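You operate a simulated robot arm through the tools that you are given. There is no shell and no other tool.

Carry out the task below with a simulated two-armed robot. There is one attempt and no reset: what you move stays moved.

TASK
Switch HEAT and TUBE off in the mains box for the repair.
Fine: shut and latch the door again; BENCH, PLUG and the main switch stay on.

Only the result counts: the job must be done as asked and must still hold three seconds after the hand-in. Knocking over, shifting, dropping, spilling or breaking anything else fails it.

THE ROBOT
Two 7-joint arms with fingered hands on one trunk that stands fixed in place. Base frame: the origin is at the foot of the trunk, x ahead of it, y to its left, z up. Units: m, degrees, N and s.
The left shoulder is at [0.07, 0.139, 1.108], the right one opposite. With the tool pointing down near the work surface each hand reaches from about 0.1 to 0.8 m from the base axis, measured 20 degrees to its own side. Payload 3.9 kg a hand.
The tool frame of a hand sits at the grasp point between the pads (the TCP): z along the fingers, y along the line on which they close. The tips reach 0.029 m beyond it. The gripper opens to 0.1 m; its body begins 0.034 m behind the TCP. The gripper is a hand of 5 fingers: y runs from the thumb to the fingers, the wrist lies at [-0.015, -0.105, -0.177] in the tool frame.
Orientation is told as [roll, pitch, yaw] about the base's x, y, z axes, in that order, counted from this pose: with the fingers straight down and the wrist toward the robot, the tool's x, y and z point along [0, 1, 0], [1, 0, 0] and [0, 0, -1] of the base frame.

THE INTERFACE
- The arms move only by the tool jog_arm. It takes "left_moves", "right_moves" or both (then of equal length, played together; a hand with none holds still); each is a list of rows, each an object of numbers (a shift or turn left out is 0): "wx", "wy", "wz": the turn, a rotation vector about the tool's x, y, z in units of 5 degrees (1.0 is 5 degrees); "dx", "dy", "dz": the shift along the tool's x, y, z in units of 20 mm (1.0 is 20 mm). In form: [{"wx": .., "wy": .., "wz": .., "dx": .., "dy": .., "dz": ..}, ...]. A call has 1 to 20 rows; each row shifts and turns the commanded pose from where the row before left it, along the tool's axes as they then stand. A call with a number of a shift or a turn outside -1 to 1 is refused whole. Rows are played at 5 a second. More than 0.05 m and 8.6 degrees between two rows, and nothing of the call is played. A pose out of reach is approached as far as the arm can. The call stops where the force on the tool passes 40 N (or 10 N more than at its start, if that is more) or the arm is blocked; 0.2 s more then pass. In this call time passes only in rows, and 0.2 s behind the last. The reply holds the time, the measured pose of the TCP, the force on the tool along the base axes, the opening and the grip force, in the units named above and with some noise, with the torque about the TCP (base axes, N m) and any sound that the robot's microphone picked up.
- Cameras (640 x 400 px; columns grow to the right, rows downward): "scene" is now at [0.142, 0.008, 1.4706]; the picture's right is [0.11, -0.99, -0.00], its down [-0.15, -0.02, -0.99] and it looks along [0.98, 0.10, -0.16] (base axes); focal length 214 px, centre (320, 200). "left" rides on the left gripper at [-0.066, -0.086, -0.121] in its tool frame; the picture's right is [-0.76, -0.31, 0.58], its down [0.59, -0.70, 0.40] and it looks along [0.28, 0.64, 0.71] (tool axes); focal length 247 px, centre (320, 200). "right" rides on the right gripper at [0.066, -0.086, -0.121] in its tool frame; the picture's right is [-0.76, 0.31, -0.58], its down [-0.59, -0.70, 0.40] and it looks along [-0.28, 0.64, 0.71] (tool axes); focal length 247 px, centre (320, 200). There is no depth. A picture from a camera that has moved, and an enlarged one, comes with that camera's place and axes in the base frame and with its lens.
- camera(camera): a new picture of that camera. It takes no simulated time.
- move_column(by): slides the trunk up (or, below 0, down) by that many m; the arms and the scene camera ride with it, the base frame stays. It gives what a move gives, with no picture.
- set_fingers(index, middle, ring, little, thumb_bend, thumb_turn, hand): sets how far each is bent, from 0 (flat) to 100 (curled in); at 30 the hand is open as for a grip, at 70 the pads meet at the TCP. One left out holds its place. A second passes; each finger stops where it meets its share of the squeeze, and holds until it gets a number again. It is the only way to open and close the hand. It gives what a move gives, with no picture; readings hold the bend of each and the force on index, middle, ring, little, thumb and palm. thumb_turn goes from beside the hand (0) to across from the fingers (100), as for a grip.
- pan_tilt(pan, tilt): turns the head with the scene camera to pan (to the left, within 86 degrees either way) and tilt (down, from -29 to 69), counted from straight ahead of the robot. It gives what a move gives.
- inspect(camera, box): a new picture of the part [left, top, right, bottom] of that camera's present view, enlarged. It takes no simulated time.
- hand_in(): hands the job in; it is judged then, once.

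Places have to be worked out from the pictures, the camera data and where the tool is seen. Open the grippers and draw the arms clear of the work before you hand the job in, unless the task says otherwise.

The tools are called after "Call:" as a command line: name --argument value ..., lists and objects as JSON in quotes. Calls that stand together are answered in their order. jog_arm: Moves the arms, as the interface text tells. Its arguments: {"type":"object","properties":{"left_moves":{"type":"array"},"right_moves":{"type":"array"}},"required":[]} The other tools are called the same way: move_column (by) moves the trunk up or down; set_fingers (index, middle, ring, little, thumb_bend, thumb_turn, hand) moves the fingers one by one; pan_tilt (pan, tilt) turns the head that bears the scene camera; camera (camera) takes a picture; inspect (camera, box) takes an enlarged picture of a part of a camera's view; hand_in () hands the job in.

At the start:

```text
t: 0.0
left_tcp_pos: [0.4513, 0.3404, 1.4305]
left_tcp_rot: [0.0, 0.0, 11.8]
left_ft_force: [-1.0, -0.4, -0.1]
left_moment: [-0.01, 0.03, -0.01]
left_width: 0.0999
left_finger_force: 0.0
left_shape: jaw
left_bend: [30.0, 30.0, 30.0, 30.0, 30.0, 98.0]
left_finger forces: [0.0, 0.0, 0.0, 0.1, 0.0, 0.0]
right_tcp_pos: [0.3528, -0.1014, 1.4971]
right_tcp_rot: [0.0, 0.0, 11.8]
right_ft_force: [0.3, 0.4, 0.8]
right_moment: [0.02, -0.04, 0.01]
right_width: 0.1
right_finger_force: 0.1
right_shape: jaw
right_bend: [30.0, 30.0, 30.0, 30.0, 30.0, 98.0]
right_finger forces: [0.1, 0.1, 0.0, 0.1, 0.0, 0.0]
trunk travel left (down, up): [-0.75, 0.09]
head pan, tilt (commanded): [6.1, 9.0]
```

scene: 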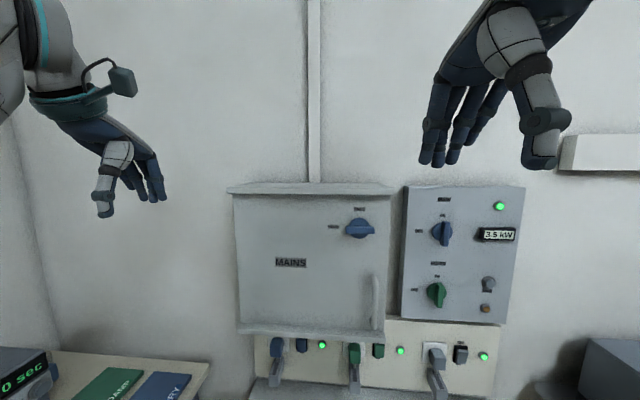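
right: 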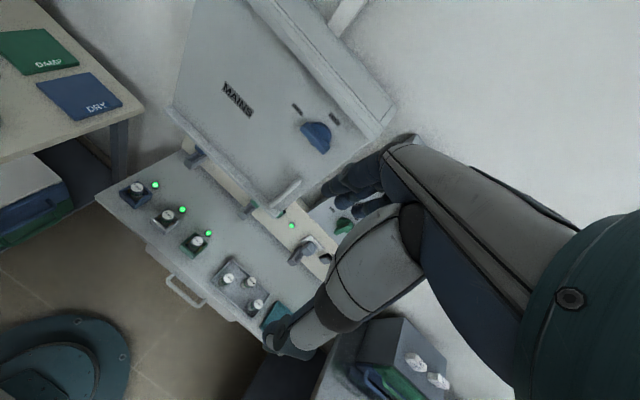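
left: 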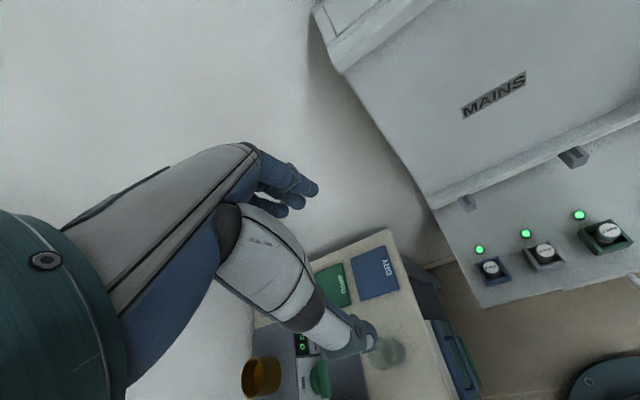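

I start by looking closely at the mains box in the scene view, to find the door, its handle and latch.

Call:
inspect --camera "scene" --box '[220, 170, 400, 350]'

Call:
inspect --camera "scene" --box '[230, 300, 530, 400]'

Call:
inspect --camera "scene" --box '[390, 170, 540, 330]'

```text
2.22 times, centred on (310, 260) of scene
camera zoom: at [0.142, 0.008, 1.4706], right [0.11, -0.99, 0.0], down [-0.15, -0.02, -0.99], along [0.98, 0.1, -0.16], focal length 477 px, centre (342, 67)
```

zoom: 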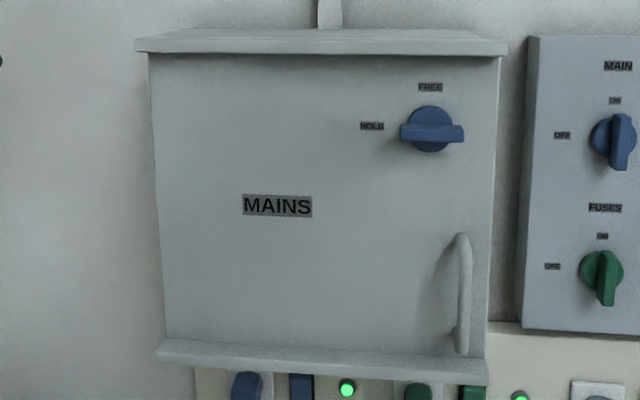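

```text
2.13 times, centred on (380, 350) of scene
camera zoom: at [0.142, 0.008, 1.4706], right [0.11, -0.99, 0.0], down [-0.15, -0.02, -0.99], along [0.98, 0.1, -0.16], focal length 458 px, centre (192, -120)
```

zoom: 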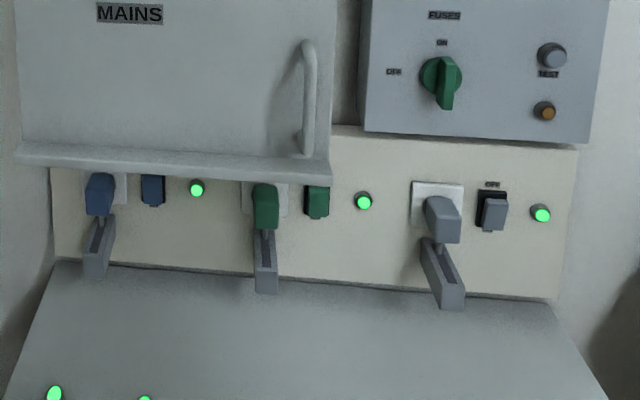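

```text
2.50 times, centred on (465, 250) of scene
camera zoom: at [0.142, 0.008, 1.4706], right [0.11, -0.99, 0.0], down [-0.15, -0.02, -0.99], along [0.98, 0.1, -0.16], focal length 536 px, centre (-42, 75)
```

zoom: 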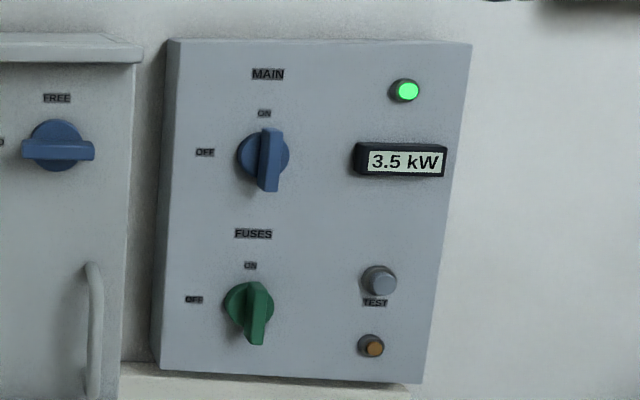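

The door knob sits horizontally at HOLD, with FREE on top, and the pull handle is on the right. By triangulation the door face is at x≈0.68 and the MAINS label at about (0.68, 0.14, 1.21). Next I look at the surroundings below.

Call:
pan_tilt --pan 0 --tilt 40

Call:
camera --camera "scene"

Call:
inspect --camera "right" --box '[160, 0, 420, 220]'

Call:
inspect --camera "left" --box '[300, 0, 640, 220]'

```text
t: 1.0
left_tcp_pos: [0.4516, 0.3402, 1.4297]
left_tcp_rot: [0.0, 0.0, 11.8]
left_ft_force: [0.2, 0.2, -0.4]
left_moment: [-0.01, -0.04, 0.04]
left_width: 0.0996
left_finger_force: 0.0
left_shape: jaw
left_bend: [30.0, 30.0, 30.0, 30.0, 30.0, 98.0]
left_finger forces: [0.1, 0.1, 0.0, 0.0, 0.0, 0.1]
right_tcp_pos: [0.3526, -0.1009, 1.4954]
right_tcp_rot: [0.1, 0.0, 11.8]
right_ft_force: [-0.3, 0.0, 0.2]
right_moment: [0.0, 0.01, -0.03]
right_width: 0.0997
right_finger_force: 0.1
right_shape: jaw
right_bend: [30.0, 30.0, 30.0, 30.0, 30.0, 98.0]
right_finger forces: [0.0, 0.0, 0.1, 0.0, 0.0, 0.0]
trunk travel left (down, up): [-0.75, 0.09]
head pan, tilt (commanded): [0.0, 40.0]
```

```text
taken
camera scene: at [0.1347, -0.0018, 1.4213], right [0.0, -1.0, 0.0], down [-0.64, 0.0, -0.77], along [0.77, 0.0, -0.64], focal length 214 px, centre (320, 200)
```

scene: 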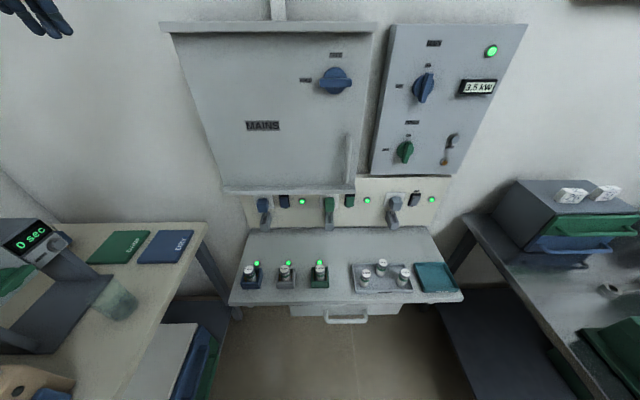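

```text
1.82 times, centred on (290, 110) of right
camera zoom: at [0.2551, -0.0548, 1.6176], right [0.46, -0.68, 0.58], down [-0.57, -0.72, -0.4], along [0.69, -0.15, -0.71], focal length 449 px, centre (374, 364)
```

zoom: 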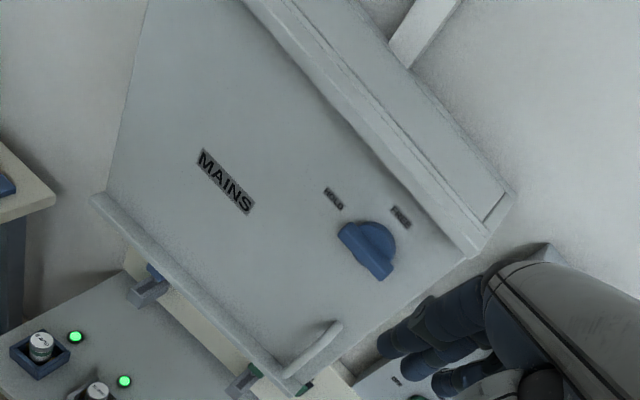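

```text
1.82 times, centred on (470, 110) of left
camera zoom: at [0.3826, 0.2598, 1.5509], right [-0.14, -0.8, -0.58], down [-0.81, 0.43, -0.4], along [0.57, 0.41, -0.71], focal length 449 px, centre (47, 364)
```

zoom: 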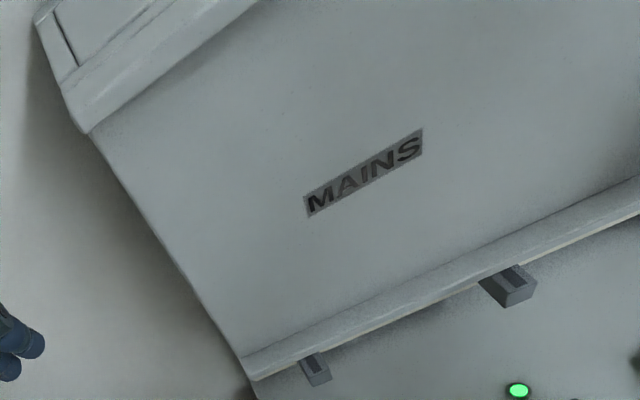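

Combining the views puts the knob at about (0.655, -0.035, 1.325). The handle is at about (0.64, -0.078) and runs from z≈1.05 to z≈1.20. I now turn the right hand so its fingers point at the wall with the thumb below, and bring it in front of the knob at a safe distance.

Call:
jog_arm --right_moves '[{"wz": 1}, {"wz": 1}, {"wz": 0.36}, {"wx": -1, "dx": 0.18, "dy": 0.41, "dz": 0.47}, {"wx": -1, "dx": 0.18, "dy": 0.365, "dz": 0.506}, {"wx": -1, "dx": 0.18, "dy": 0.32, "dz": 0.536}, {"wx": -1, "dx": 0.18, "dy": 0.272, "dz": 0.562}, {"wx": -1, "dx": 0.18, "dy": 0.222, "dz": 0.583}, {"wx": -1, "dx": 0.18, "dy": 0.17, "dz": 0.6}, {"wx": -1, "dx": 0.18, "dy": 0.117, "dz": 0.613}, {"wx": -1, "dx": 0.18, "dy": 0.063, "dz": 0.621}, {"wx": -1, "dx": 0.18, "dy": 0.009, "dz": 0.624}, {"wx": -1, "dx": 0.18, "dy": -0.045, "dz": 0.622}, {"wx": -1, "dx": 0.18, "dy": -0.099, "dz": 0.616}, {"wx": -1, "dx": 0.18, "dy": -0.153, "dz": 0.605}, {"wx": -1, "dx": 0.18, "dy": -0.205, "dz": 0.589}, {"wx": -1, "dx": 0.18, "dy": -0.255, "dz": 0.569}, {"wx": -1, "dx": 0.18, "dy": -0.304, "dz": 0.545}, {"wx": -1, "dx": 0.18, "dy": -0.35, "dz": 0.516}, {"wx": -1, "dx": 0.18, "dy": -0.394, "dz": 0.484}]'

Call:
camera --camera "scene"

Call:
camera --camera "right"

Call:
camera --camera "left"

```text
t: 5.2
left_tcp_pos: [0.4537, 0.3412, 1.4301]
left_tcp_rot: [0.0, 0.1, 11.8]
left_ft_force: [0.0, 0.0, -0.1]
left_moment: [-0.01, 0.01, -0.01]
left_width: 0.1001
left_finger_force: 0.1
left_shape: jaw
left_bend: [30.0, 30.0, 30.0, 30.0, 30.0, 98.0]
left_finger forces: [0.1, 0.0, 0.0, 0.0, 0.0, 0.1]
right_tcp_pos: [0.4919, -0.0392, 1.3346]
right_tcp_rot: [-0.1, -85.0, 0.0]
right_ft_force: [0.2, 0.0, -0.5]
right_moment: [-0.01, 0.0, -0.02]
right_width: 0.0998
right_finger_force: 0.1
right_shape: jaw
right_bend: [30.0, 30.0, 30.0, 30.0, 30.0, 98.0]
right_finger forces: [0.1, 0.0, 0.0, 0.0, 0.1, 0.1]
trunk travel left (down, up): [-0.75, 0.09]
head pan, tilt (commanded): [0.0, 40.0]
```

```text
taken
camera scene: at [0.1359, -0.0014, 1.4211], right [0.0, -1.0, 0.0], down [-0.64, 0.0, -0.77], along [0.77, 0.0, -0.64], focal length 214 px, centre (320, 200)
```

scene: 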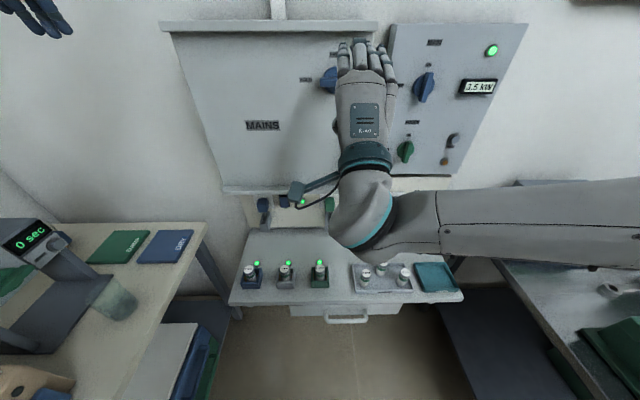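

```text
taken
camera right: at [0.3649, 0.0258, 1.2604], right [-0.55, -0.76, 0.36], down [0.34, -0.59, -0.73], along [0.77, -0.28, 0.58], focal length 247 px, centre (320, 200)
```

right: 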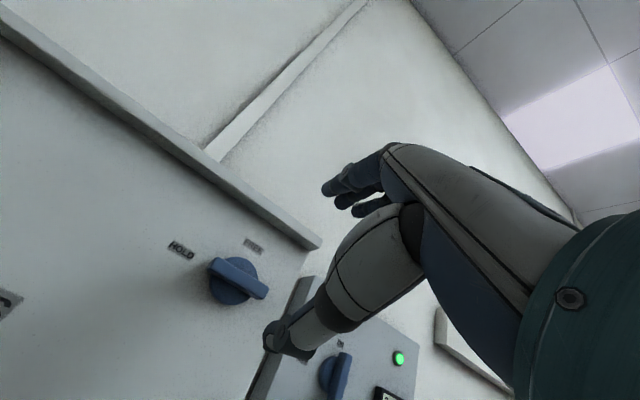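

```text
taken
camera left: at [0.384, 0.2602, 1.5504], right [-0.15, -0.8, -0.58], down [-0.81, 0.43, -0.4], along [0.57, 0.41, -0.71], focal length 247 px, centre (320, 200)
```

left: 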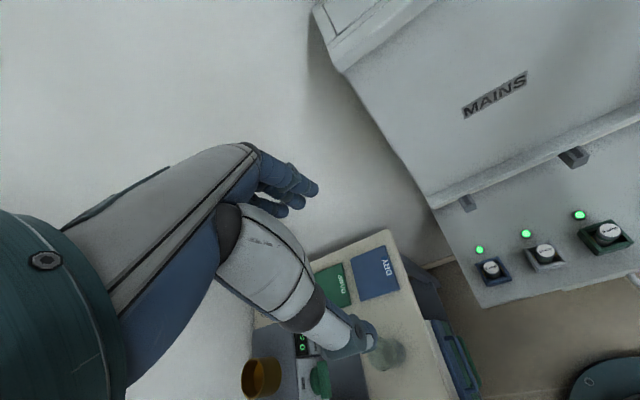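

The hand is now in front of the knob, and the new view agrees with the knob being near (0.65, -0.034, 1.32). I zoom in to see the bar's shape and depth before closing in.

Call:
inspect --camera "right" --box '[150, 210, 350, 335]'

Call:
inspect --camera "scene" --box '[270, 20, 470, 145]'

```text
3.20 times, centred on (250, 272) of right
camera zoom: at [0.3649, 0.0258, 1.2604], right [-0.55, -0.76, 0.36], down [0.34, -0.59, -0.73], along [0.77, -0.28, 0.58], focal length 790 px, centre (544, -32)
```

zoom: 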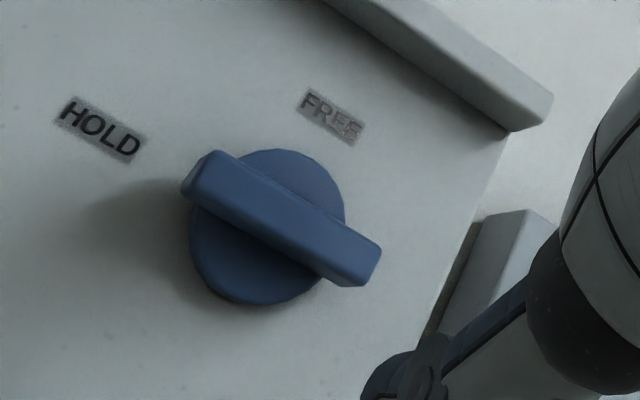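

```text
3.20 times, centred on (370, 82) of scene
camera zoom: at [0.1359, -0.0014, 1.4211], right [0.0, -1.0, 0.0], down [-0.64, 0.0, -0.77], along [0.77, 0.0, -0.64], focal length 686 px, centre (160, 576)
```

zoom: 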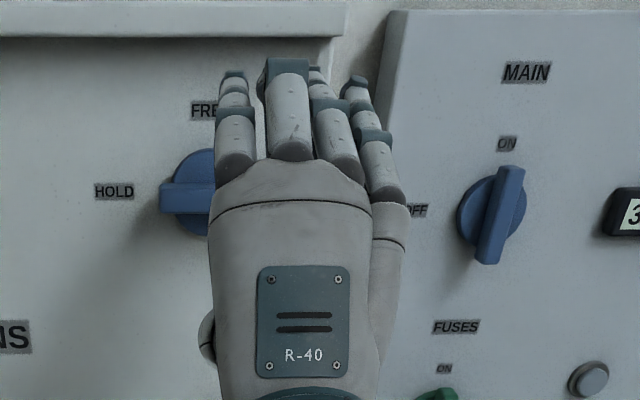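

The knob bar runs from y≈0.0 to -0.066 at z≈1.322, with its front at x≈0.644. I level the hand to pitch -90, centre it on the bar and advance to x≈0.575 with the fingers partly closed.

Call:
set_fingers --hand "right" --index 48 --middle 48 --ring 48 --little 48 --thumb_bend 48

Call:
jog_arm --right_moves '[{"wx": -1}, {"dx": 0.1, "dy": -0.2, "dz": 1}, {"dx": 0.1, "dy": -0.2, "dz": 1}, {"dx": 0.1, "dy": -0.2, "dz": 1}, {"dz": 1}]'

Call:
camera --camera "right"

Call:
camera --camera "scene"

```text
t: 6.2
left_tcp_pos: [0.4522, 0.3411, 1.4301]
left_tcp_rot: [0.0, 0.0, 11.8]
left_ft_force: [0.4, 0.3, -0.1]
left_moment: [0.02, -0.03, -0.03]
left_width: 0.0999
left_finger_force: 0.1
left_shape: jaw
left_bend: [30.0, 30.0, 30.0, 30.0, 30.0, 98.0]
left_finger forces: [0.0, 0.0, 0.0, 0.0, 0.1, 0.0]
right_tcp_pos: [0.491, -0.0402, 1.3364]
right_tcp_rot: [-0.2, -85.0, 0.3]
right_ft_force: [-0.2, 1.0, -0.5]
right_moment: [0.05, -0.02, -0.02]
right_width: 0.0556
right_finger_force: 0.1
right_shape: fingers
right_bend: [48.0, 48.0, 48.0, 48.0, 48.0, 98.0]
right_finger forces: [0.0, 0.1, 0.0, 0.1, 0.0, 0.1]
trunk travel left (down, up): [-0.75, 0.09]
head pan, tilt (commanded): [0.0, 40.0]
```

```text
t: 7.4
left_tcp_pos: [0.4531, 0.3411, 1.4295]
left_tcp_rot: [-0.1, 0.1, 11.8]
left_ft_force: [0.9, 0.6, -0.2]
left_moment: [-0.01, 0.02, 0.07]
left_width: 0.0998
left_finger_force: 0.1
left_shape: jaw
left_bend: [30.0, 30.0, 30.0, 30.0, 30.0, 98.0]
left_finger forces: [0.1, 0.1, 0.1, 0.0, 0.0, 0.0]
right_tcp_pos: [0.5718, -0.034, 1.3225]
right_tcp_rot: [3.7, -90.0, -3.7]
right_ft_force: [-0.4, -0.5, -0.4]
right_moment: [-0.02, -0.03, 0.01]
right_width: 0.0555
right_finger_force: 0.1
right_shape: fingers
right_bend: [48.0, 48.0, 48.0, 48.0, 48.0, 98.0]
right_finger forces: [0.0, 0.0, 0.0, 0.0, 0.0, 0.0]
trunk travel left (down, up): [-0.75, 0.09]
head pan, tilt (commanded): [0.0, 40.0]
```

```text
taken
camera right: at [0.4506, 0.0314, 1.2375], right [-0.58, -0.76, 0.31], down [0.4, -0.59, -0.7], along [0.71, -0.28, 0.64], focal length 247 px, centre (320, 200)
```

right: 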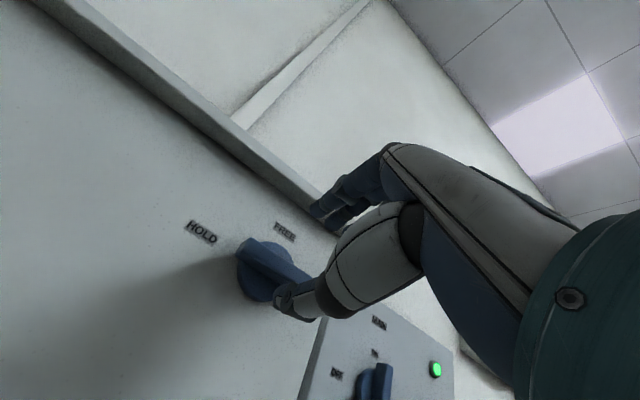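

```text
taken
camera scene: at [0.1354, -0.0017, 1.4211], right [0.0, -1.0, 0.0], down [-0.64, 0.0, -0.77], along [0.77, 0.0, -0.64], focal length 214 px, centre (320, 200)
```

scene: 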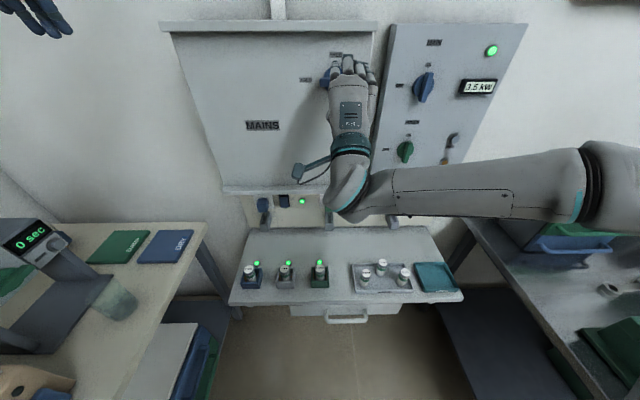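

The hand is at (0.572, -0.034, 1.3225), level with the bar. I zoom in to check where the finger and thumb tips sit relative to the bar before going further in.

Call:
inspect --camera "right" --box '[180, 180, 420, 330]'

Call:
inspect --camera "scene" --box '[280, 20, 440, 120]'

```text
2.67 times, centred on (300, 255) of right
camera zoom: at [0.4506, 0.0314, 1.2375], right [-0.58, -0.76, 0.31], down [0.4, -0.59, -0.7], along [0.71, -0.28, 0.64], focal length 659 px, centre (373, 53)
```

zoom: 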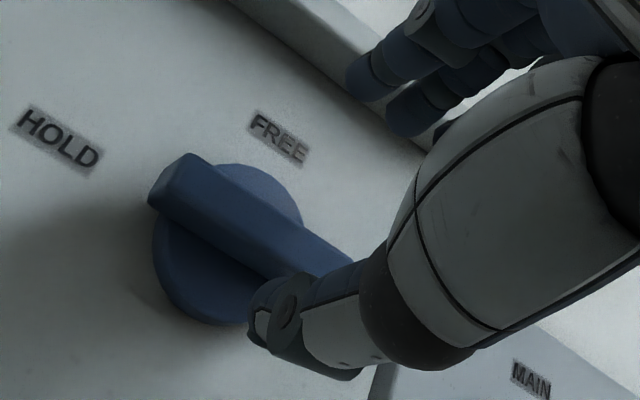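

```text
4.00 times, centred on (360, 70) of scene
camera zoom: at [0.1354, -0.0017, 1.4211], right [0.0, -1.0, 0.0], down [-0.64, 0.0, -0.77], along [0.77, 0.0, -0.64], focal length 858 px, centre (160, 720)
```

zoom: 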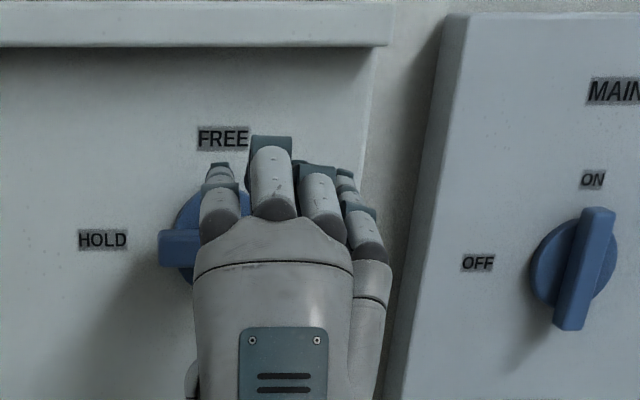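

The bar lies between the fingers above and the thumb below. I advance to x≈0.63, watching the force, and lower the hand about 2 mm.

Call:
jog_arm --right_moves '[{"dz": 0.9, "dy": -0.1}, {"dz": 0.9}, {"dz": 0.9}, {"dz": 0.2}]'

Call:
inspect --camera "right" --box '[180, 160, 420, 310]'

Call:
inspect --camera "scene" --box '[280, 20, 440, 120]'

```text
t: 8.4
left_tcp_pos: [0.451, 0.3395, 1.43]
left_tcp_rot: [0.0, 0.0, 11.8]
left_ft_force: [-0.2, 0.2, 0.1]
left_moment: [0.04, 0.01, -0.05]
left_width: 0.0997
left_finger_force: 0.0
left_shape: jaw
left_bend: [30.0, 30.0, 30.0, 30.0, 30.0, 98.0]
left_finger forces: [0.1, 0.0, 0.0, 0.0, 0.0, 0.0]
right_tcp_pos: [0.6289, -0.0338, 1.3235]
right_tcp_rot: [-109.1, -90.0, 109.2]
right_ft_force: [0.4, 0.1, 0.2]
right_moment: [-0.01, -0.02, 0.0]
right_width: 0.0555
right_finger_force: 0.1
right_shape: fingers
right_bend: [48.0, 48.0, 48.0, 48.0, 48.0, 98.0]
right_finger forces: [0.0, 0.0, 0.1, 0.1, 0.1, 0.0]
trunk travel left (down, up): [-0.75, 0.09]
head pan, tilt (commanded): [0.0, 40.0]
```

```text
2.67 times, centred on (300, 235) of right
camera zoom: at [0.5081, 0.0314, 1.2366], right [-0.58, -0.76, 0.31], down [0.4, -0.59, -0.7], along [0.71, -0.28, 0.64], focal length 659 px, centre (373, 107)
```

zoom: 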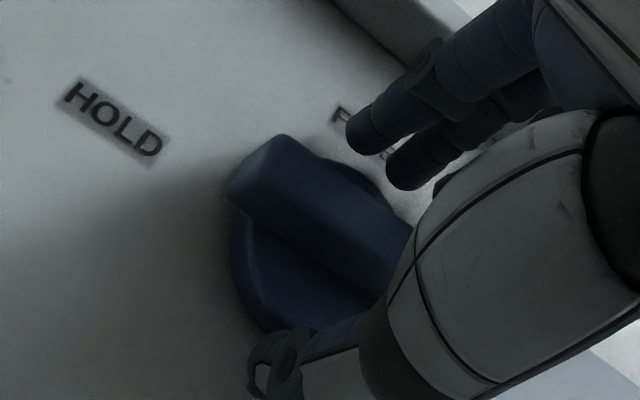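

```text
4.00 times, centred on (360, 70) of scene
camera zoom: at [0.135, -0.0018, 1.4212], right [0.0, -1.0, 0.0], down [-0.64, 0.0, -0.77], along [0.77, 0.0, -0.64], focal length 858 px, centre (160, 720)
```

zoom: 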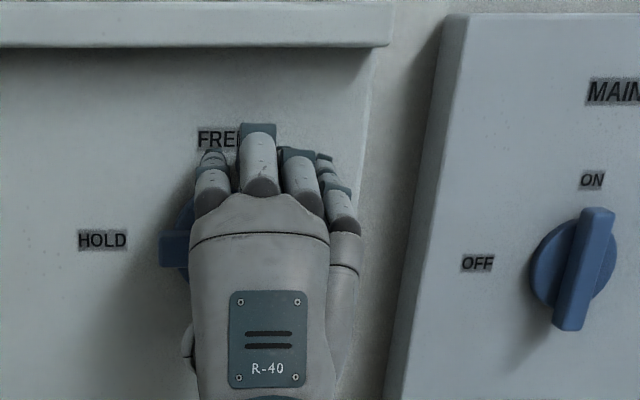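

There is no contact yet, and the index tip is only about 7 mm past the bar's front face. I advance another 10 mm for a better bite and then close the fingers on the bar.

Call:
jog_arm --right_moves '[{"dz": 0.3, "dy": -0.1}, {"dz": 0.2}]'

Call:
set_fingers --hand "right" --index 72 --middle 72 --ring 72 --little 72 --thumb_bend 72

Call:
inspect --camera "right" --box '[180, 160, 420, 310]'

Call:
inspect --camera "scene" --box '[280, 20, 440, 120]'

```text
t: 9.0
left_tcp_pos: [0.4457, 0.3406, 1.4313]
left_tcp_rot: [0.0, -0.3, 11.8]
left_ft_force: [0.2, 0.8, -0.8]
left_moment: [-0.03, 0.01, 0.0]
left_width: 0.0999
left_finger_force: 0.0
left_shape: jaw
left_bend: [30.0, 30.0, 30.0, 30.0, 30.0, 98.0]
left_finger forces: [0.1, 0.0, 0.1, 0.0, 0.1, 0.0]
right_tcp_pos: [0.6324, -0.0332, 1.3229]
right_tcp_rot: [-173.2, -89.5, 173.5]
right_ft_force: [-16.7, -1.0, -0.9]
right_moment: [-0.01, 0.76, 0.06]
right_width: 0.0578
right_finger_force: 8.5
right_shape: fingers
right_bend: [48.0, 48.0, 48.0, 48.0, 47.0, 98.0]
right_finger forces: [0.0, 0.0, 0.0, 0.0, 17.2, 0.0]
trunk travel left (down, up): [-0.75, 0.09]
head pan, tilt (commanded): [0.0, 40.0]
```

```text
t: 10.0
left_tcp_pos: [0.4453, 0.3409, 1.4329]
left_tcp_rot: [-0.1, -0.3, 11.7]
left_ft_force: [0.4, 0.3, -0.1]
left_moment: [-0.01, 0.02, 0.03]
left_width: 0.0999
left_finger_force: 0.1
left_shape: jaw
left_bend: [30.0, 30.0, 30.0, 30.0, 30.0, 98.0]
left_finger forces: [0.1, 0.0, 0.0, 0.0, 0.1, 0.0]
right_tcp_pos: [0.6325, -0.0333, 1.3247]
right_tcp_rot: [178.7, -89.5, -178.7]
right_ft_force: [-9.9, -0.1, 16.7]
right_moment: [-0.17, 0.11, 0.06]
right_width: 0.0451
right_finger_force: 22.4
right_shape: fingers
right_bend: [57.0, 60.0, 71.0, 72.0, 56.0, 97.0]
right_finger forces: [12.1, 11.9, 2.0, 0.0, 18.7, 0.0]
trunk travel left (down, up): [-0.75, 0.09]
head pan, tilt (commanded): [0.0, 40.0]
```

```text
2.67 times, centred on (300, 235) of right
camera zoom: at [0.513, 0.0314, 1.2384], right [-0.58, -0.76, 0.3], down [0.4, -0.59, -0.7], along [0.71, -0.28, 0.65], focal length 659 px, centre (373, 107)
```

zoom: 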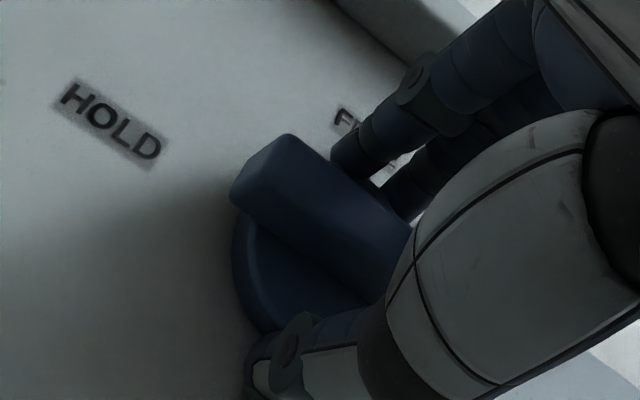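

```text
4.00 times, centred on (360, 70) of scene
camera zoom: at [0.1287, -0.0017, 1.4219], right [0.0, -1.0, 0.0], down [-0.64, 0.0, -0.77], along [0.77, 0.0, -0.64], focal length 858 px, centre (160, 720)
```

zoom: 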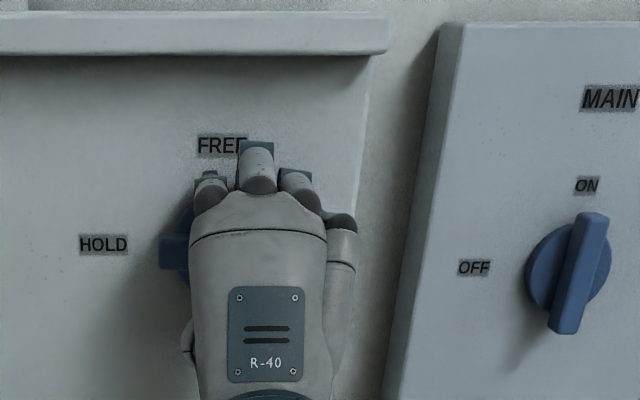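

Index, middle and thumb have closed on the knob, and the thumb also bears on its disc (force along x is -10 N). I try a small 10° clockwise turn about the finger axis to see whether the knob follows.

Call:
jog_arm --right_moves '[{"wz": 0.5}, {"wz": 0.5}, {"wz": 0.5}, {"wz": 0.5}]'

Call:
inspect --camera "right" --box '[180, 160, 420, 310]'

Call:
inspect --camera "scene" --box '[280, 20, 440, 120]'

```text
t: 11.0
left_tcp_pos: [0.4449, 0.3394, 1.4317]
left_tcp_rot: [-0.1, -0.4, 11.7]
left_ft_force: [0.6, 0.2, -0.6]
left_moment: [-0.02, -0.02, -0.01]
left_width: 0.0996
left_finger_force: 0.0
left_shape: jaw
left_bend: [30.0, 30.0, 30.0, 30.0, 30.0, 98.0]
left_finger forces: [0.0, 0.1, 0.1, 0.0, 0.0, 0.0]
right_tcp_pos: [0.6332, -0.0357, 1.3246]
right_tcp_rot: [92.0, -80.0, -92.0]
right_ft_force: [-11.1, -4.4, 16.1]
right_moment: [-0.15, 0.17, 0.06]
right_width: 0.0453
right_finger_force: 22.8
right_shape: fingers
right_bend: [56.0, 60.0, 71.0, 72.0, 56.0, 98.0]
right_finger forces: [12.9, 11.0, 1.6, 0.1, 20.2, 0.0]
trunk travel left (down, up): [-0.75, 0.09]
head pan, tilt (commanded): [0.0, 40.0]
```

```text
2.67 times, centred on (300, 235) of right
camera zoom: at [0.5126, 0.0438, 1.2502], right [-0.58, -0.8, 0.17], down [0.4, -0.46, -0.79], along [0.71, -0.39, 0.59], focal length 659 px, centre (373, 107)
```

zoom: 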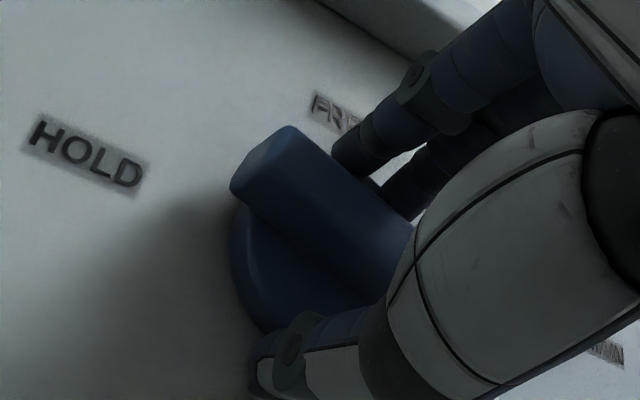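

```text
4.00 times, centred on (360, 70) of scene
camera zoom: at [0.1285, -0.0031, 1.4219], right [0.0, -1.0, 0.0], down [-0.64, 0.0, -0.77], along [0.77, 0.0, -0.64], focal length 858 px, centre (160, 720)
```

zoom: 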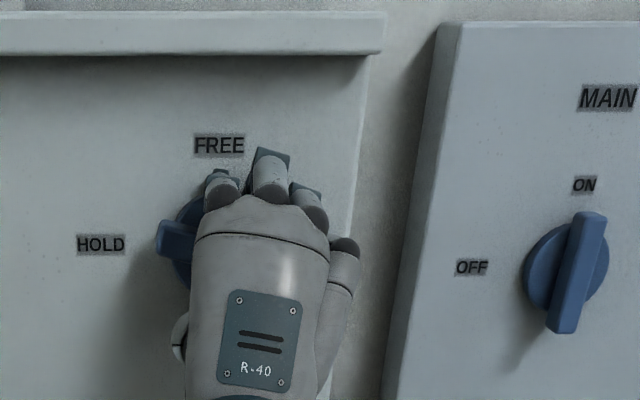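

The knob is following: the bar's left end has lifted while the moments stay small. I continue clockwise by 30°.

Call:
jog_arm --right_moves '[{"wz": 0.75}, {"wz": 0.75}, {"wz": 0.75}, {"wz": 0.75}, {"wz": 0.75}, {"wz": 0.75}, {"wz": 0.75}, {"wz": 0.75}]'

Call:
inspect --camera "right" --box '[180, 160, 420, 310]'

Call:
inspect --camera "scene" --box '[280, 20, 440, 120]'

```text
t: 12.8
left_tcp_pos: [0.4447, 0.3368, 1.4329]
left_tcp_rot: [0.1, -0.4, 11.8]
left_ft_force: [0.1, -0.3, 0.0]
left_moment: [0.0, 0.01, 0.03]
left_width: 0.0998
left_finger_force: 0.2
left_shape: jaw
left_bend: [30.0, 30.0, 30.0, 30.0, 30.0, 98.0]
left_finger forces: [0.0, 0.1, 0.1, 0.0, 0.1, 0.0]
right_tcp_pos: [0.6326, -0.037, 1.3231]
right_tcp_rot: [90.4, -49.7, -90.4]
right_ft_force: [-16.8, -9.7, 5.6]
right_moment: [-0.26, 0.61, 0.25]
right_width: 0.0448
right_finger_force: 25.3
right_shape: fingers
right_bend: [57.0, 60.0, 71.0, 72.0, 56.0, 100.0]
right_finger forces: [10.3, 9.1, 1.8, 0.0, 29.6, 0.1]
trunk travel left (down, up): [-0.75, 0.09]
head pan, tilt (commanded): [0.0, 40.0]
```

```text
2.67 times, centred on (300, 235) of right
camera zoom: at [0.5124, 0.0677, 1.2991], right [-0.58, -0.78, -0.26], down [0.4, 0.0, -0.92], along [0.71, -0.63, 0.31], focal length 659 px, centre (373, 107)
```

zoom: 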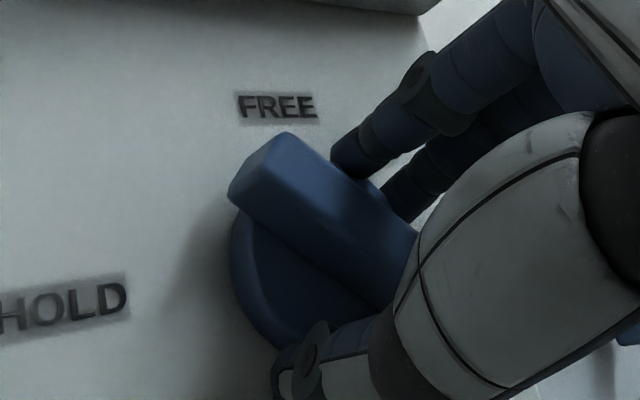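

```text
4.00 times, centred on (360, 70) of scene
camera zoom: at [0.1279, -0.005, 1.4219], right [0.0, -1.0, 0.0], down [-0.64, 0.0, -0.77], along [0.77, 0.0, -0.64], focal length 858 px, centre (160, 720)
```

zoom: 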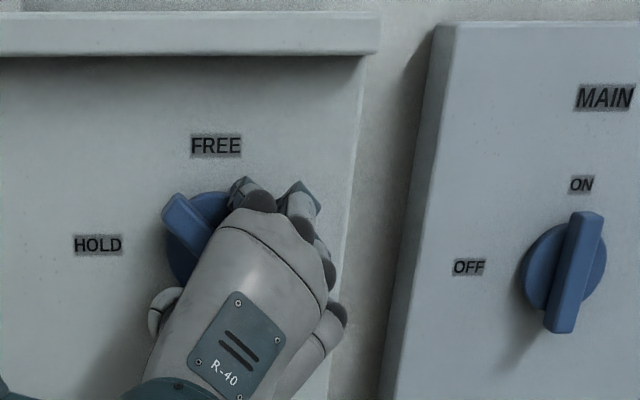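

The bar is now about 40° round and following well. The thumb force has risen, so I ease back 1–2 mm while turning a further 30°.

Call:
jog_arm --right_moves '[{"wz": 0.75, "dz": -0.03}, {"wz": 0.75, "dz": -0.03}, {"wz": 0.75, "dz": -0.02}, {"wz": 0.75}, {"wz": 0.75}, {"wz": 0.75}, {"wz": 0.75}, {"wz": 0.75}]'

Call:
inspect --camera "right" --box '[180, 160, 420, 310]'

Call:
inspect --camera "scene" --box '[280, 20, 440, 120]'

```text
t: 14.6
left_tcp_pos: [0.4487, 0.3369, 1.4318]
left_tcp_rot: [0.2, -0.3, 11.8]
left_ft_force: [-0.2, -0.3, 0.1]
left_moment: [0.01, -0.03, 0.02]
left_width: 0.1
left_finger_force: 0.1
left_shape: jaw
left_bend: [30.0, 30.0, 30.0, 30.0, 30.0, 98.0]
left_finger forces: [0.0, 0.0, 0.1, 0.0, 0.1, 0.0]
right_tcp_pos: [0.634, -0.0401, 1.3238]
right_tcp_rot: [89.5, -20.0, -89.6]
right_ft_force: [-14.7, -10.9, -10.8]
right_moment: [-0.27, 0.41, -0.12]
right_width: 0.0443
right_finger_force: 24.3
right_shape: fingers
right_bend: [59.0, 61.0, 71.0, 72.0, 54.0, 100.0]
right_finger forces: [7.5, 15.2, 2.3, 0.1, 22.9, 0.0]
right hand out of reach, approached as far as the arm can: row 8
trunk travel left (down, up): [-0.75, 0.09]
head pan, tilt (commanded): [0.0, 40.0]
```

```text
2.67 times, centred on (300, 235) of right
camera zoom: at [0.513, 0.0623, 1.3573], right [-0.58, -0.55, -0.6], down [0.39, 0.46, -0.8], along [0.71, -0.7, -0.05], focal length 659 px, centre (373, 107)
```

zoom: 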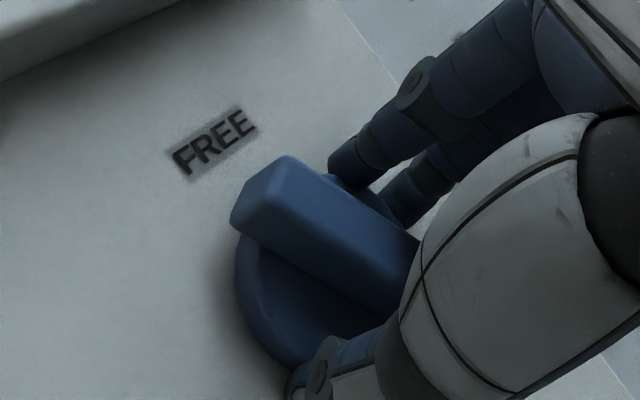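

```text
4.00 times, centred on (360, 70) of scene
camera zoom: at [0.1319, -0.0052, 1.4213], right [0.0, -1.0, 0.0], down [-0.64, 0.0, -0.77], along [0.77, 0.0, -0.64], focal length 858 px, centre (160, 720)
```

zoom: 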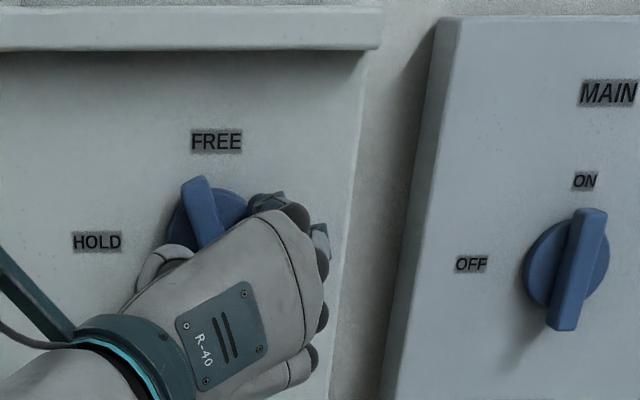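

The arm reached its limit at about 70° of turn. I release slightly and check that the knob stays put. Then I'll shift the hand toward the bar's upper end so the thumb can push it the last 20° by sliding sideways.

Call:
set_fingers --hand "right" --index 44 --middle 44 --ring 44 --little 44 --thumb_bend 47

Call:
inspect --camera "right" --box '[180, 160, 420, 310]'

Call:
inspect --camera "scene" --box '[280, 20, 440, 120]'

```text
t: 15.6
left_tcp_pos: [0.4486, 0.3415, 1.4311]
left_tcp_rot: [0.0, -0.1, 11.8]
left_ft_force: [-0.2, 0.5, 0.2]
left_moment: [0.01, -0.02, 0.04]
left_width: 0.0998
left_finger_force: 0.1
left_shape: jaw
left_bend: [30.0, 30.0, 30.0, 30.0, 30.0, 98.0]
left_finger forces: [0.0, 0.0, 0.1, 0.0, 0.0, 0.0]
right_tcp_pos: [0.6317, -0.0371, 1.3262]
right_tcp_rot: [89.7, -20.2, -89.8]
right_ft_force: [-10.5, -0.5, -1.4]
right_moment: [-0.08, 0.2, 0.4]
right_width: 0.0637
right_finger_force: 4.9
right_shape: fingers
right_bend: [44.0, 44.0, 44.0, 44.0, 46.0, 99.0]
right_finger forces: [0.0, 0.0, 0.0, 0.0, 9.9, 0.0]
trunk travel left (down, up): [-0.75, 0.09]
head pan, tilt (commanded): [0.0, 40.0]
```

```text
2.67 times, centred on (300, 235) of right
camera zoom: at [0.5121, 0.0653, 1.3584], right [-0.58, -0.55, -0.6], down [0.39, 0.46, -0.8], along [0.72, -0.7, -0.05], focal length 659 px, centre (373, 107)
```

zoom: 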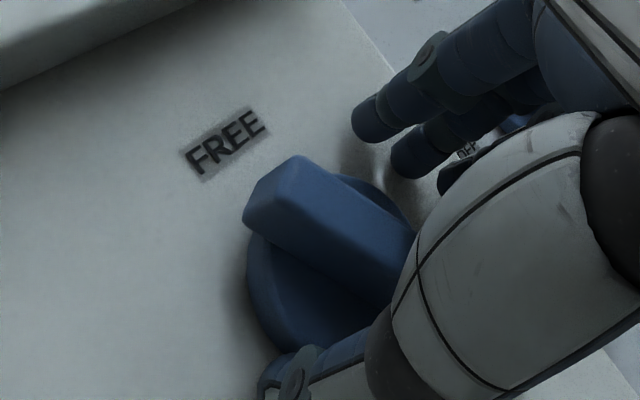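

```text
4.00 times, centred on (360, 70) of scene
camera zoom: at [0.1318, -0.0021, 1.4215], right [0.0, -1.0, 0.0], down [-0.64, 0.0, -0.77], along [0.77, 0.0, -0.64], focal length 858 px, centre (160, 720)
```

zoom: 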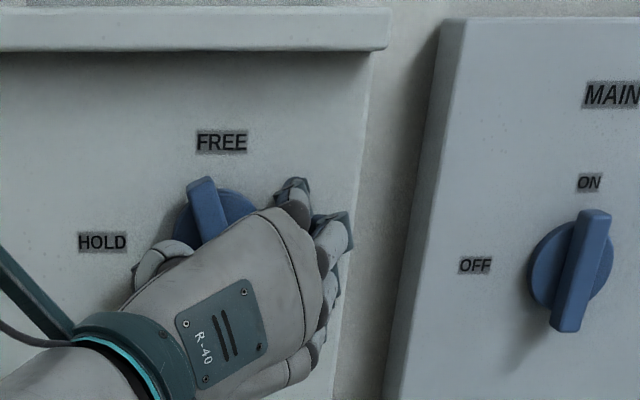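

The knob held at about 70° after release. I back off 4 mm and shift toward the bar's upper end, rolling back 10° for joint slack.

Call:
jog_arm --right_moves '[{"dz": -0.2}, {"dx": 0.6, "dy": -0.1, "wz": -1}, {"dx": 0.6, "wz": -1}]'

Call:
inspect --camera "right" --box '[180, 160, 420, 310]'

Call:
inspect --camera "scene" --box '[280, 20, 440, 120]'

```text
t: 16.4
left_tcp_pos: [0.4516, 0.3409, 1.4293]
left_tcp_rot: [0.0, 0.0, 11.8]
left_ft_force: [0.8, 0.2, -0.1]
left_moment: [0.0, 0.0, 0.0]
left_width: 0.0998
left_finger_force: 0.0
left_shape: jaw
left_bend: [30.0, 30.0, 30.0, 30.0, 30.0, 98.0]
left_finger forces: [0.0, 0.0, 0.0, 0.1, 0.1, 0.0]
right_tcp_pos: [0.6309, -0.0241, 1.3454]
right_tcp_rot: [90.1, -29.9, -90.0]
right_ft_force: [-0.5, 0.5, 0.2]
right_moment: [0.02, 0.01, 0.02]
right_width: 0.0615
right_finger_force: 0.0
right_shape: fingers
right_bend: [44.0, 44.0, 44.0, 44.0, 47.0, 98.0]
right_finger forces: [0.1, 0.0, 0.0, 0.1, 0.0, 0.1]
trunk travel left (down, up): [-0.75, 0.09]
head pan, tilt (commanded): [0.0, 40.0]
```

```text
2.67 times, centred on (300, 235) of right
camera zoom: at [0.5108, 0.0815, 1.3591], right [-0.58, -0.64, -0.5], down [0.4, 0.31, -0.86], along [0.71, -0.7, 0.08], focal length 659 px, centre (373, 107)
```

zoom: 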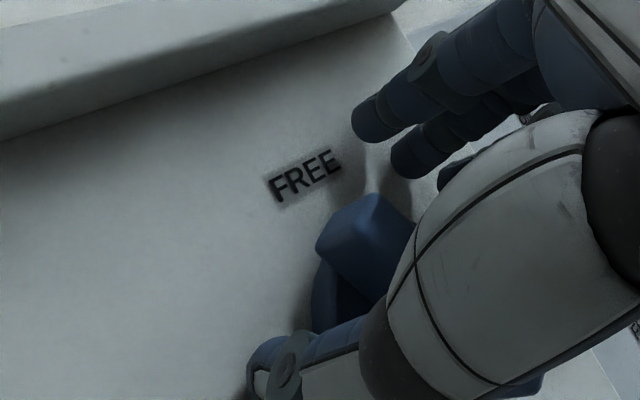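

```text
4.00 times, centred on (360, 70) of scene
camera zoom: at [0.1345, -0.0018, 1.4212], right [0.0, -1.0, 0.0], down [-0.64, 0.0, -0.77], along [0.77, 0.0, -0.64], focal length 858 px, centre (160, 720)
```

zoom: 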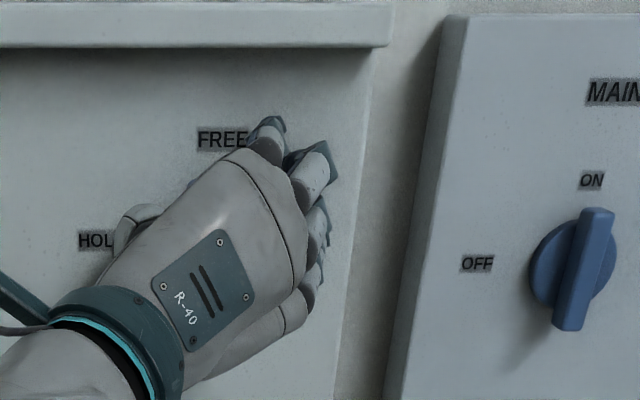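

The hand is free (force about 0) with the thumb left of the bar's upper half. I slide the hand to the right in 4 mm steps so the thumb pushes the bar's top toward FREE.

Call:
jog_arm --right_moves '[{"dy": 0.18, "dx": -0.09}, {"dy": 0.18, "dx": -0.09}, {"dy": 0.18, "dx": -0.09}, {"dy": 0.18, "dx": -0.09}]'

Call:
inspect --camera "right" --box '[180, 160, 420, 310]'

Call:
inspect --camera "scene" --box '[280, 20, 440, 120]'

```text
t: 17.4
left_tcp_pos: [0.4504, 0.3415, 1.4299]
left_tcp_rot: [0.0, 0.0, 11.7]
left_ft_force: [0.0, 0.2, 0.2]
left_moment: [-0.02, 0.0, 0.03]
left_width: 0.0998
left_finger_force: 0.1
left_shape: jaw
left_bend: [30.0, 30.0, 30.0, 30.0, 30.0, 98.0]
left_finger forces: [0.0, 0.0, 0.1, 0.1, 0.1, 0.1]
right_tcp_pos: [0.6303, -0.0407, 1.3472]
right_tcp_rot: [90.0, -30.0, -89.9]
right_ft_force: [0.1, 3.2, 1.8]
right_moment: [0.12, -0.02, 0.06]
right_width: 0.0647
right_finger_force: 1.9
right_shape: fingers
right_bend: [44.0, 44.0, 44.0, 44.0, 45.0, 96.0]
right_finger forces: [0.1, 0.0, 0.1, 0.1, 2.8, 0.0]
trunk travel left (down, up): [-0.75, 0.09]
head pan, tilt (commanded): [0.0, 40.0]
```

```text
2.67 times, centred on (300, 235) of right
camera zoom: at [0.511, 0.0663, 1.3605], right [-0.58, -0.65, -0.5], down [0.4, 0.31, -0.86], along [0.71, -0.7, 0.08], focal length 659 px, centre (373, 107)
```

zoom: 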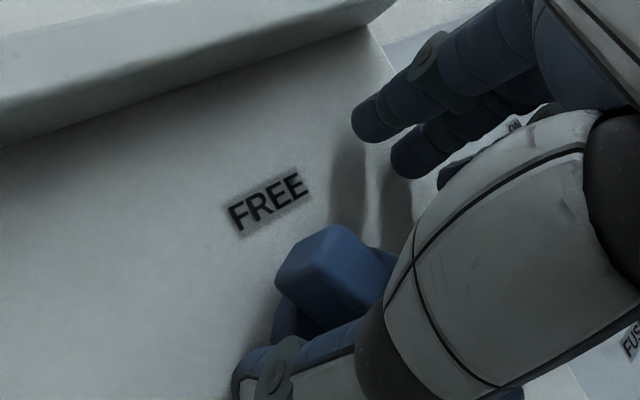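

```text
4.00 times, centred on (360, 70) of scene
camera zoom: at [0.1346, -0.0009, 1.4212], right [0.0, -1.0, 0.0], down [-0.64, 0.0, -0.77], along [0.77, 0.0, -0.64], focal length 858 px, centre (160, 720)
```

zoom: 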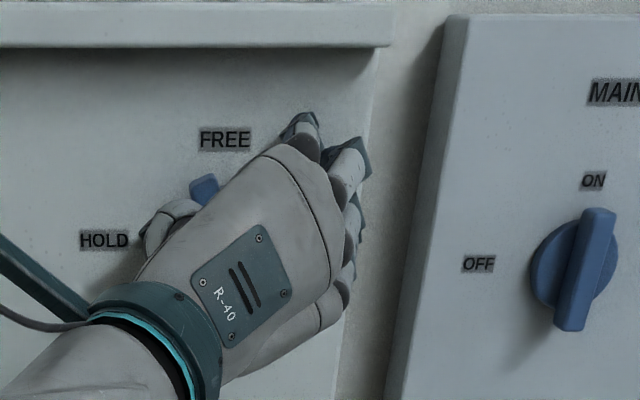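

The thumb has just made contact with the bar (about 3 N). I keep pushing right another 12 mm.

Call:
jog_arm --right_moves '[{"dy": 0.18, "dx": -0.09}, {"dy": 0.18, "dx": -0.09}, {"dy": 0.18, "dx": -0.09}]'

Call:
inspect --camera "right" --box '[180, 160, 420, 310]'

Call:
inspect --camera "scene" --box '[280, 20, 440, 120]'

```text
t: 18.2
left_tcp_pos: [0.4518, 0.3427, 1.4297]
left_tcp_rot: [-0.1, -0.1, 11.8]
left_ft_force: [0.2, 0.3, -0.1]
left_moment: [0.01, 0.02, -0.01]
left_width: 0.0997
left_finger_force: 0.1
left_shape: jaw
left_bend: [30.0, 30.0, 30.0, 30.0, 30.0, 98.0]
left_finger forces: [0.1, 0.0, 0.1, 0.1, 0.0, 0.0]
right_tcp_pos: [0.6318, -0.0503, 1.3464]
right_tcp_rot: [90.1, -30.1, -90.0]
right_ft_force: [-0.7, 8.1, 2.2]
right_moment: [0.22, -0.06, 0.21]
right_width: 0.0704
right_finger_force: 4.4
right_shape: fingers
right_bend: [44.0, 44.0, 44.0, 44.0, 43.0, 94.0]
right_finger forces: [0.0, 0.0, 0.0, 0.0, 8.0, 0.0]
trunk travel left (down, up): [-0.75, 0.09]
head pan, tilt (commanded): [0.0, 40.0]
```

```text
2.67 times, centred on (300, 235) of right
camera zoom: at [0.5109, 0.0565, 1.3616], right [-0.58, -0.65, -0.5], down [0.4, 0.31, -0.86], along [0.71, -0.7, 0.08], focal length 659 px, centre (373, 107)
```

zoom: 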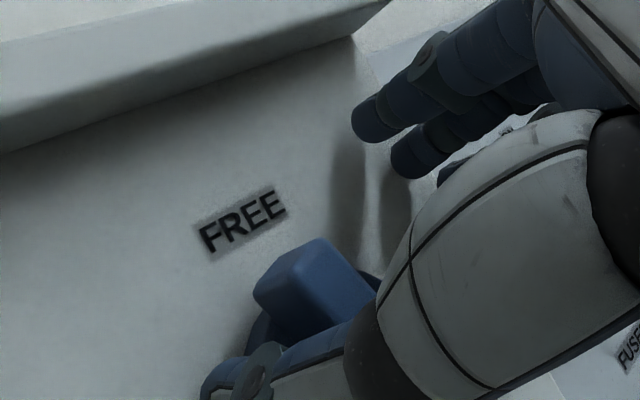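

```text
4.00 times, centred on (360, 70) of scene
camera zoom: at [0.1343, 0.0008, 1.4213], right [0.0, -1.0, 0.0], down [-0.64, 0.0, -0.77], along [0.77, 0.0, -0.64], focal length 858 px, centre (160, 720)
```

zoom: 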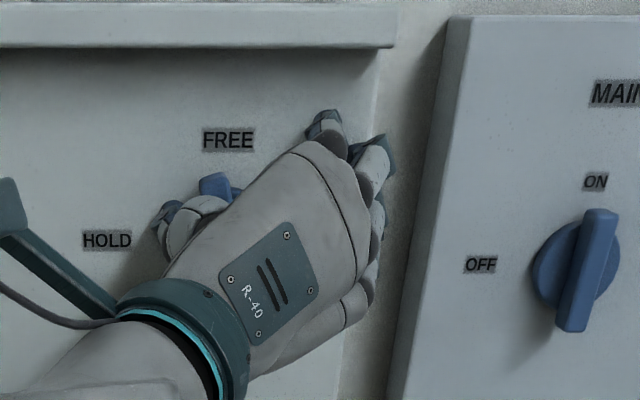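

The bar's top is moving right, but the thumb is yielding a little. I bend the thumb further in to push the bar the rest of the way.

Call:
set_fingers --hand "right" --thumb_bend 65 --thumb_turn 100

Call:
inspect --camera "right" --box '[180, 160, 420, 310]'

Call:
inspect --camera "scene" --box '[280, 20, 440, 120]'

```text
t: 19.2
left_tcp_pos: [0.4505, 0.3449, 1.4284]
left_tcp_rot: [-0.2, 0.0, 11.8]
left_ft_force: [-0.4, 0.0, 1.8]
left_moment: [-0.04, -0.01, 0.01]
left_width: 0.0997
left_finger_force: 0.1
left_shape: jaw
left_bend: [30.0, 30.0, 30.0, 30.0, 30.0, 98.0]
left_finger forces: [0.1, 0.1, 0.0, 0.0, 0.1, 0.0]
right_tcp_pos: [0.6312, -0.0484, 1.3489]
right_tcp_rot: [90.1, -30.2, -90.0]
right_ft_force: [0.4, 12.3, 6.2]
right_moment: [0.39, -0.1, 0.3]
right_width: 0.0629
right_finger_force: 6.5
right_shape: fingers
right_bend: [44.0, 44.0, 44.0, 44.0, 50.0, 94.0]
right_finger forces: [0.0, 0.1, 0.1, 0.0, 13.1, 0.1]
trunk travel left (down, up): [-0.75, 0.09]
head pan, tilt (commanded): [0.0, 40.0]
```

```text
2.67 times, centred on (300, 235) of right
camera zoom: at [0.5102, 0.0578, 1.362], right [-0.58, -0.65, -0.5], down [0.4, 0.31, -0.86], along [0.71, -0.7, 0.08], focal length 659 px, centre (373, 107)
```

zoom: 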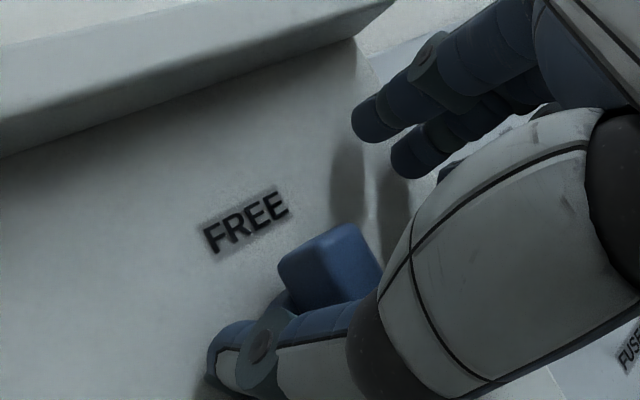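

```text
4.00 times, centred on (360, 70) of scene
camera zoom: at [0.1336, 0.0023, 1.4213], right [0.0, -1.0, 0.0], down [-0.64, 0.0, -0.77], along [0.77, 0.0, -0.64], focal length 858 px, centre (160, 720)
```

zoom: 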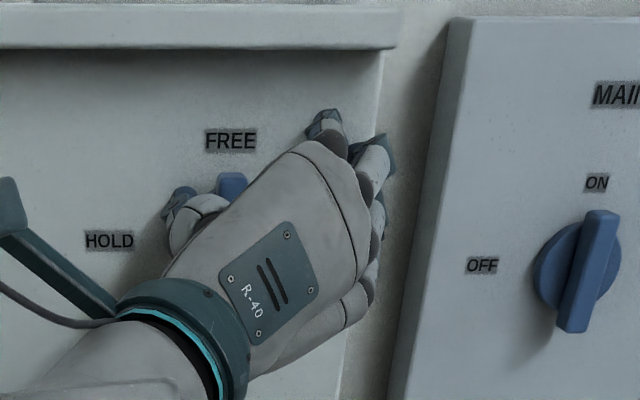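

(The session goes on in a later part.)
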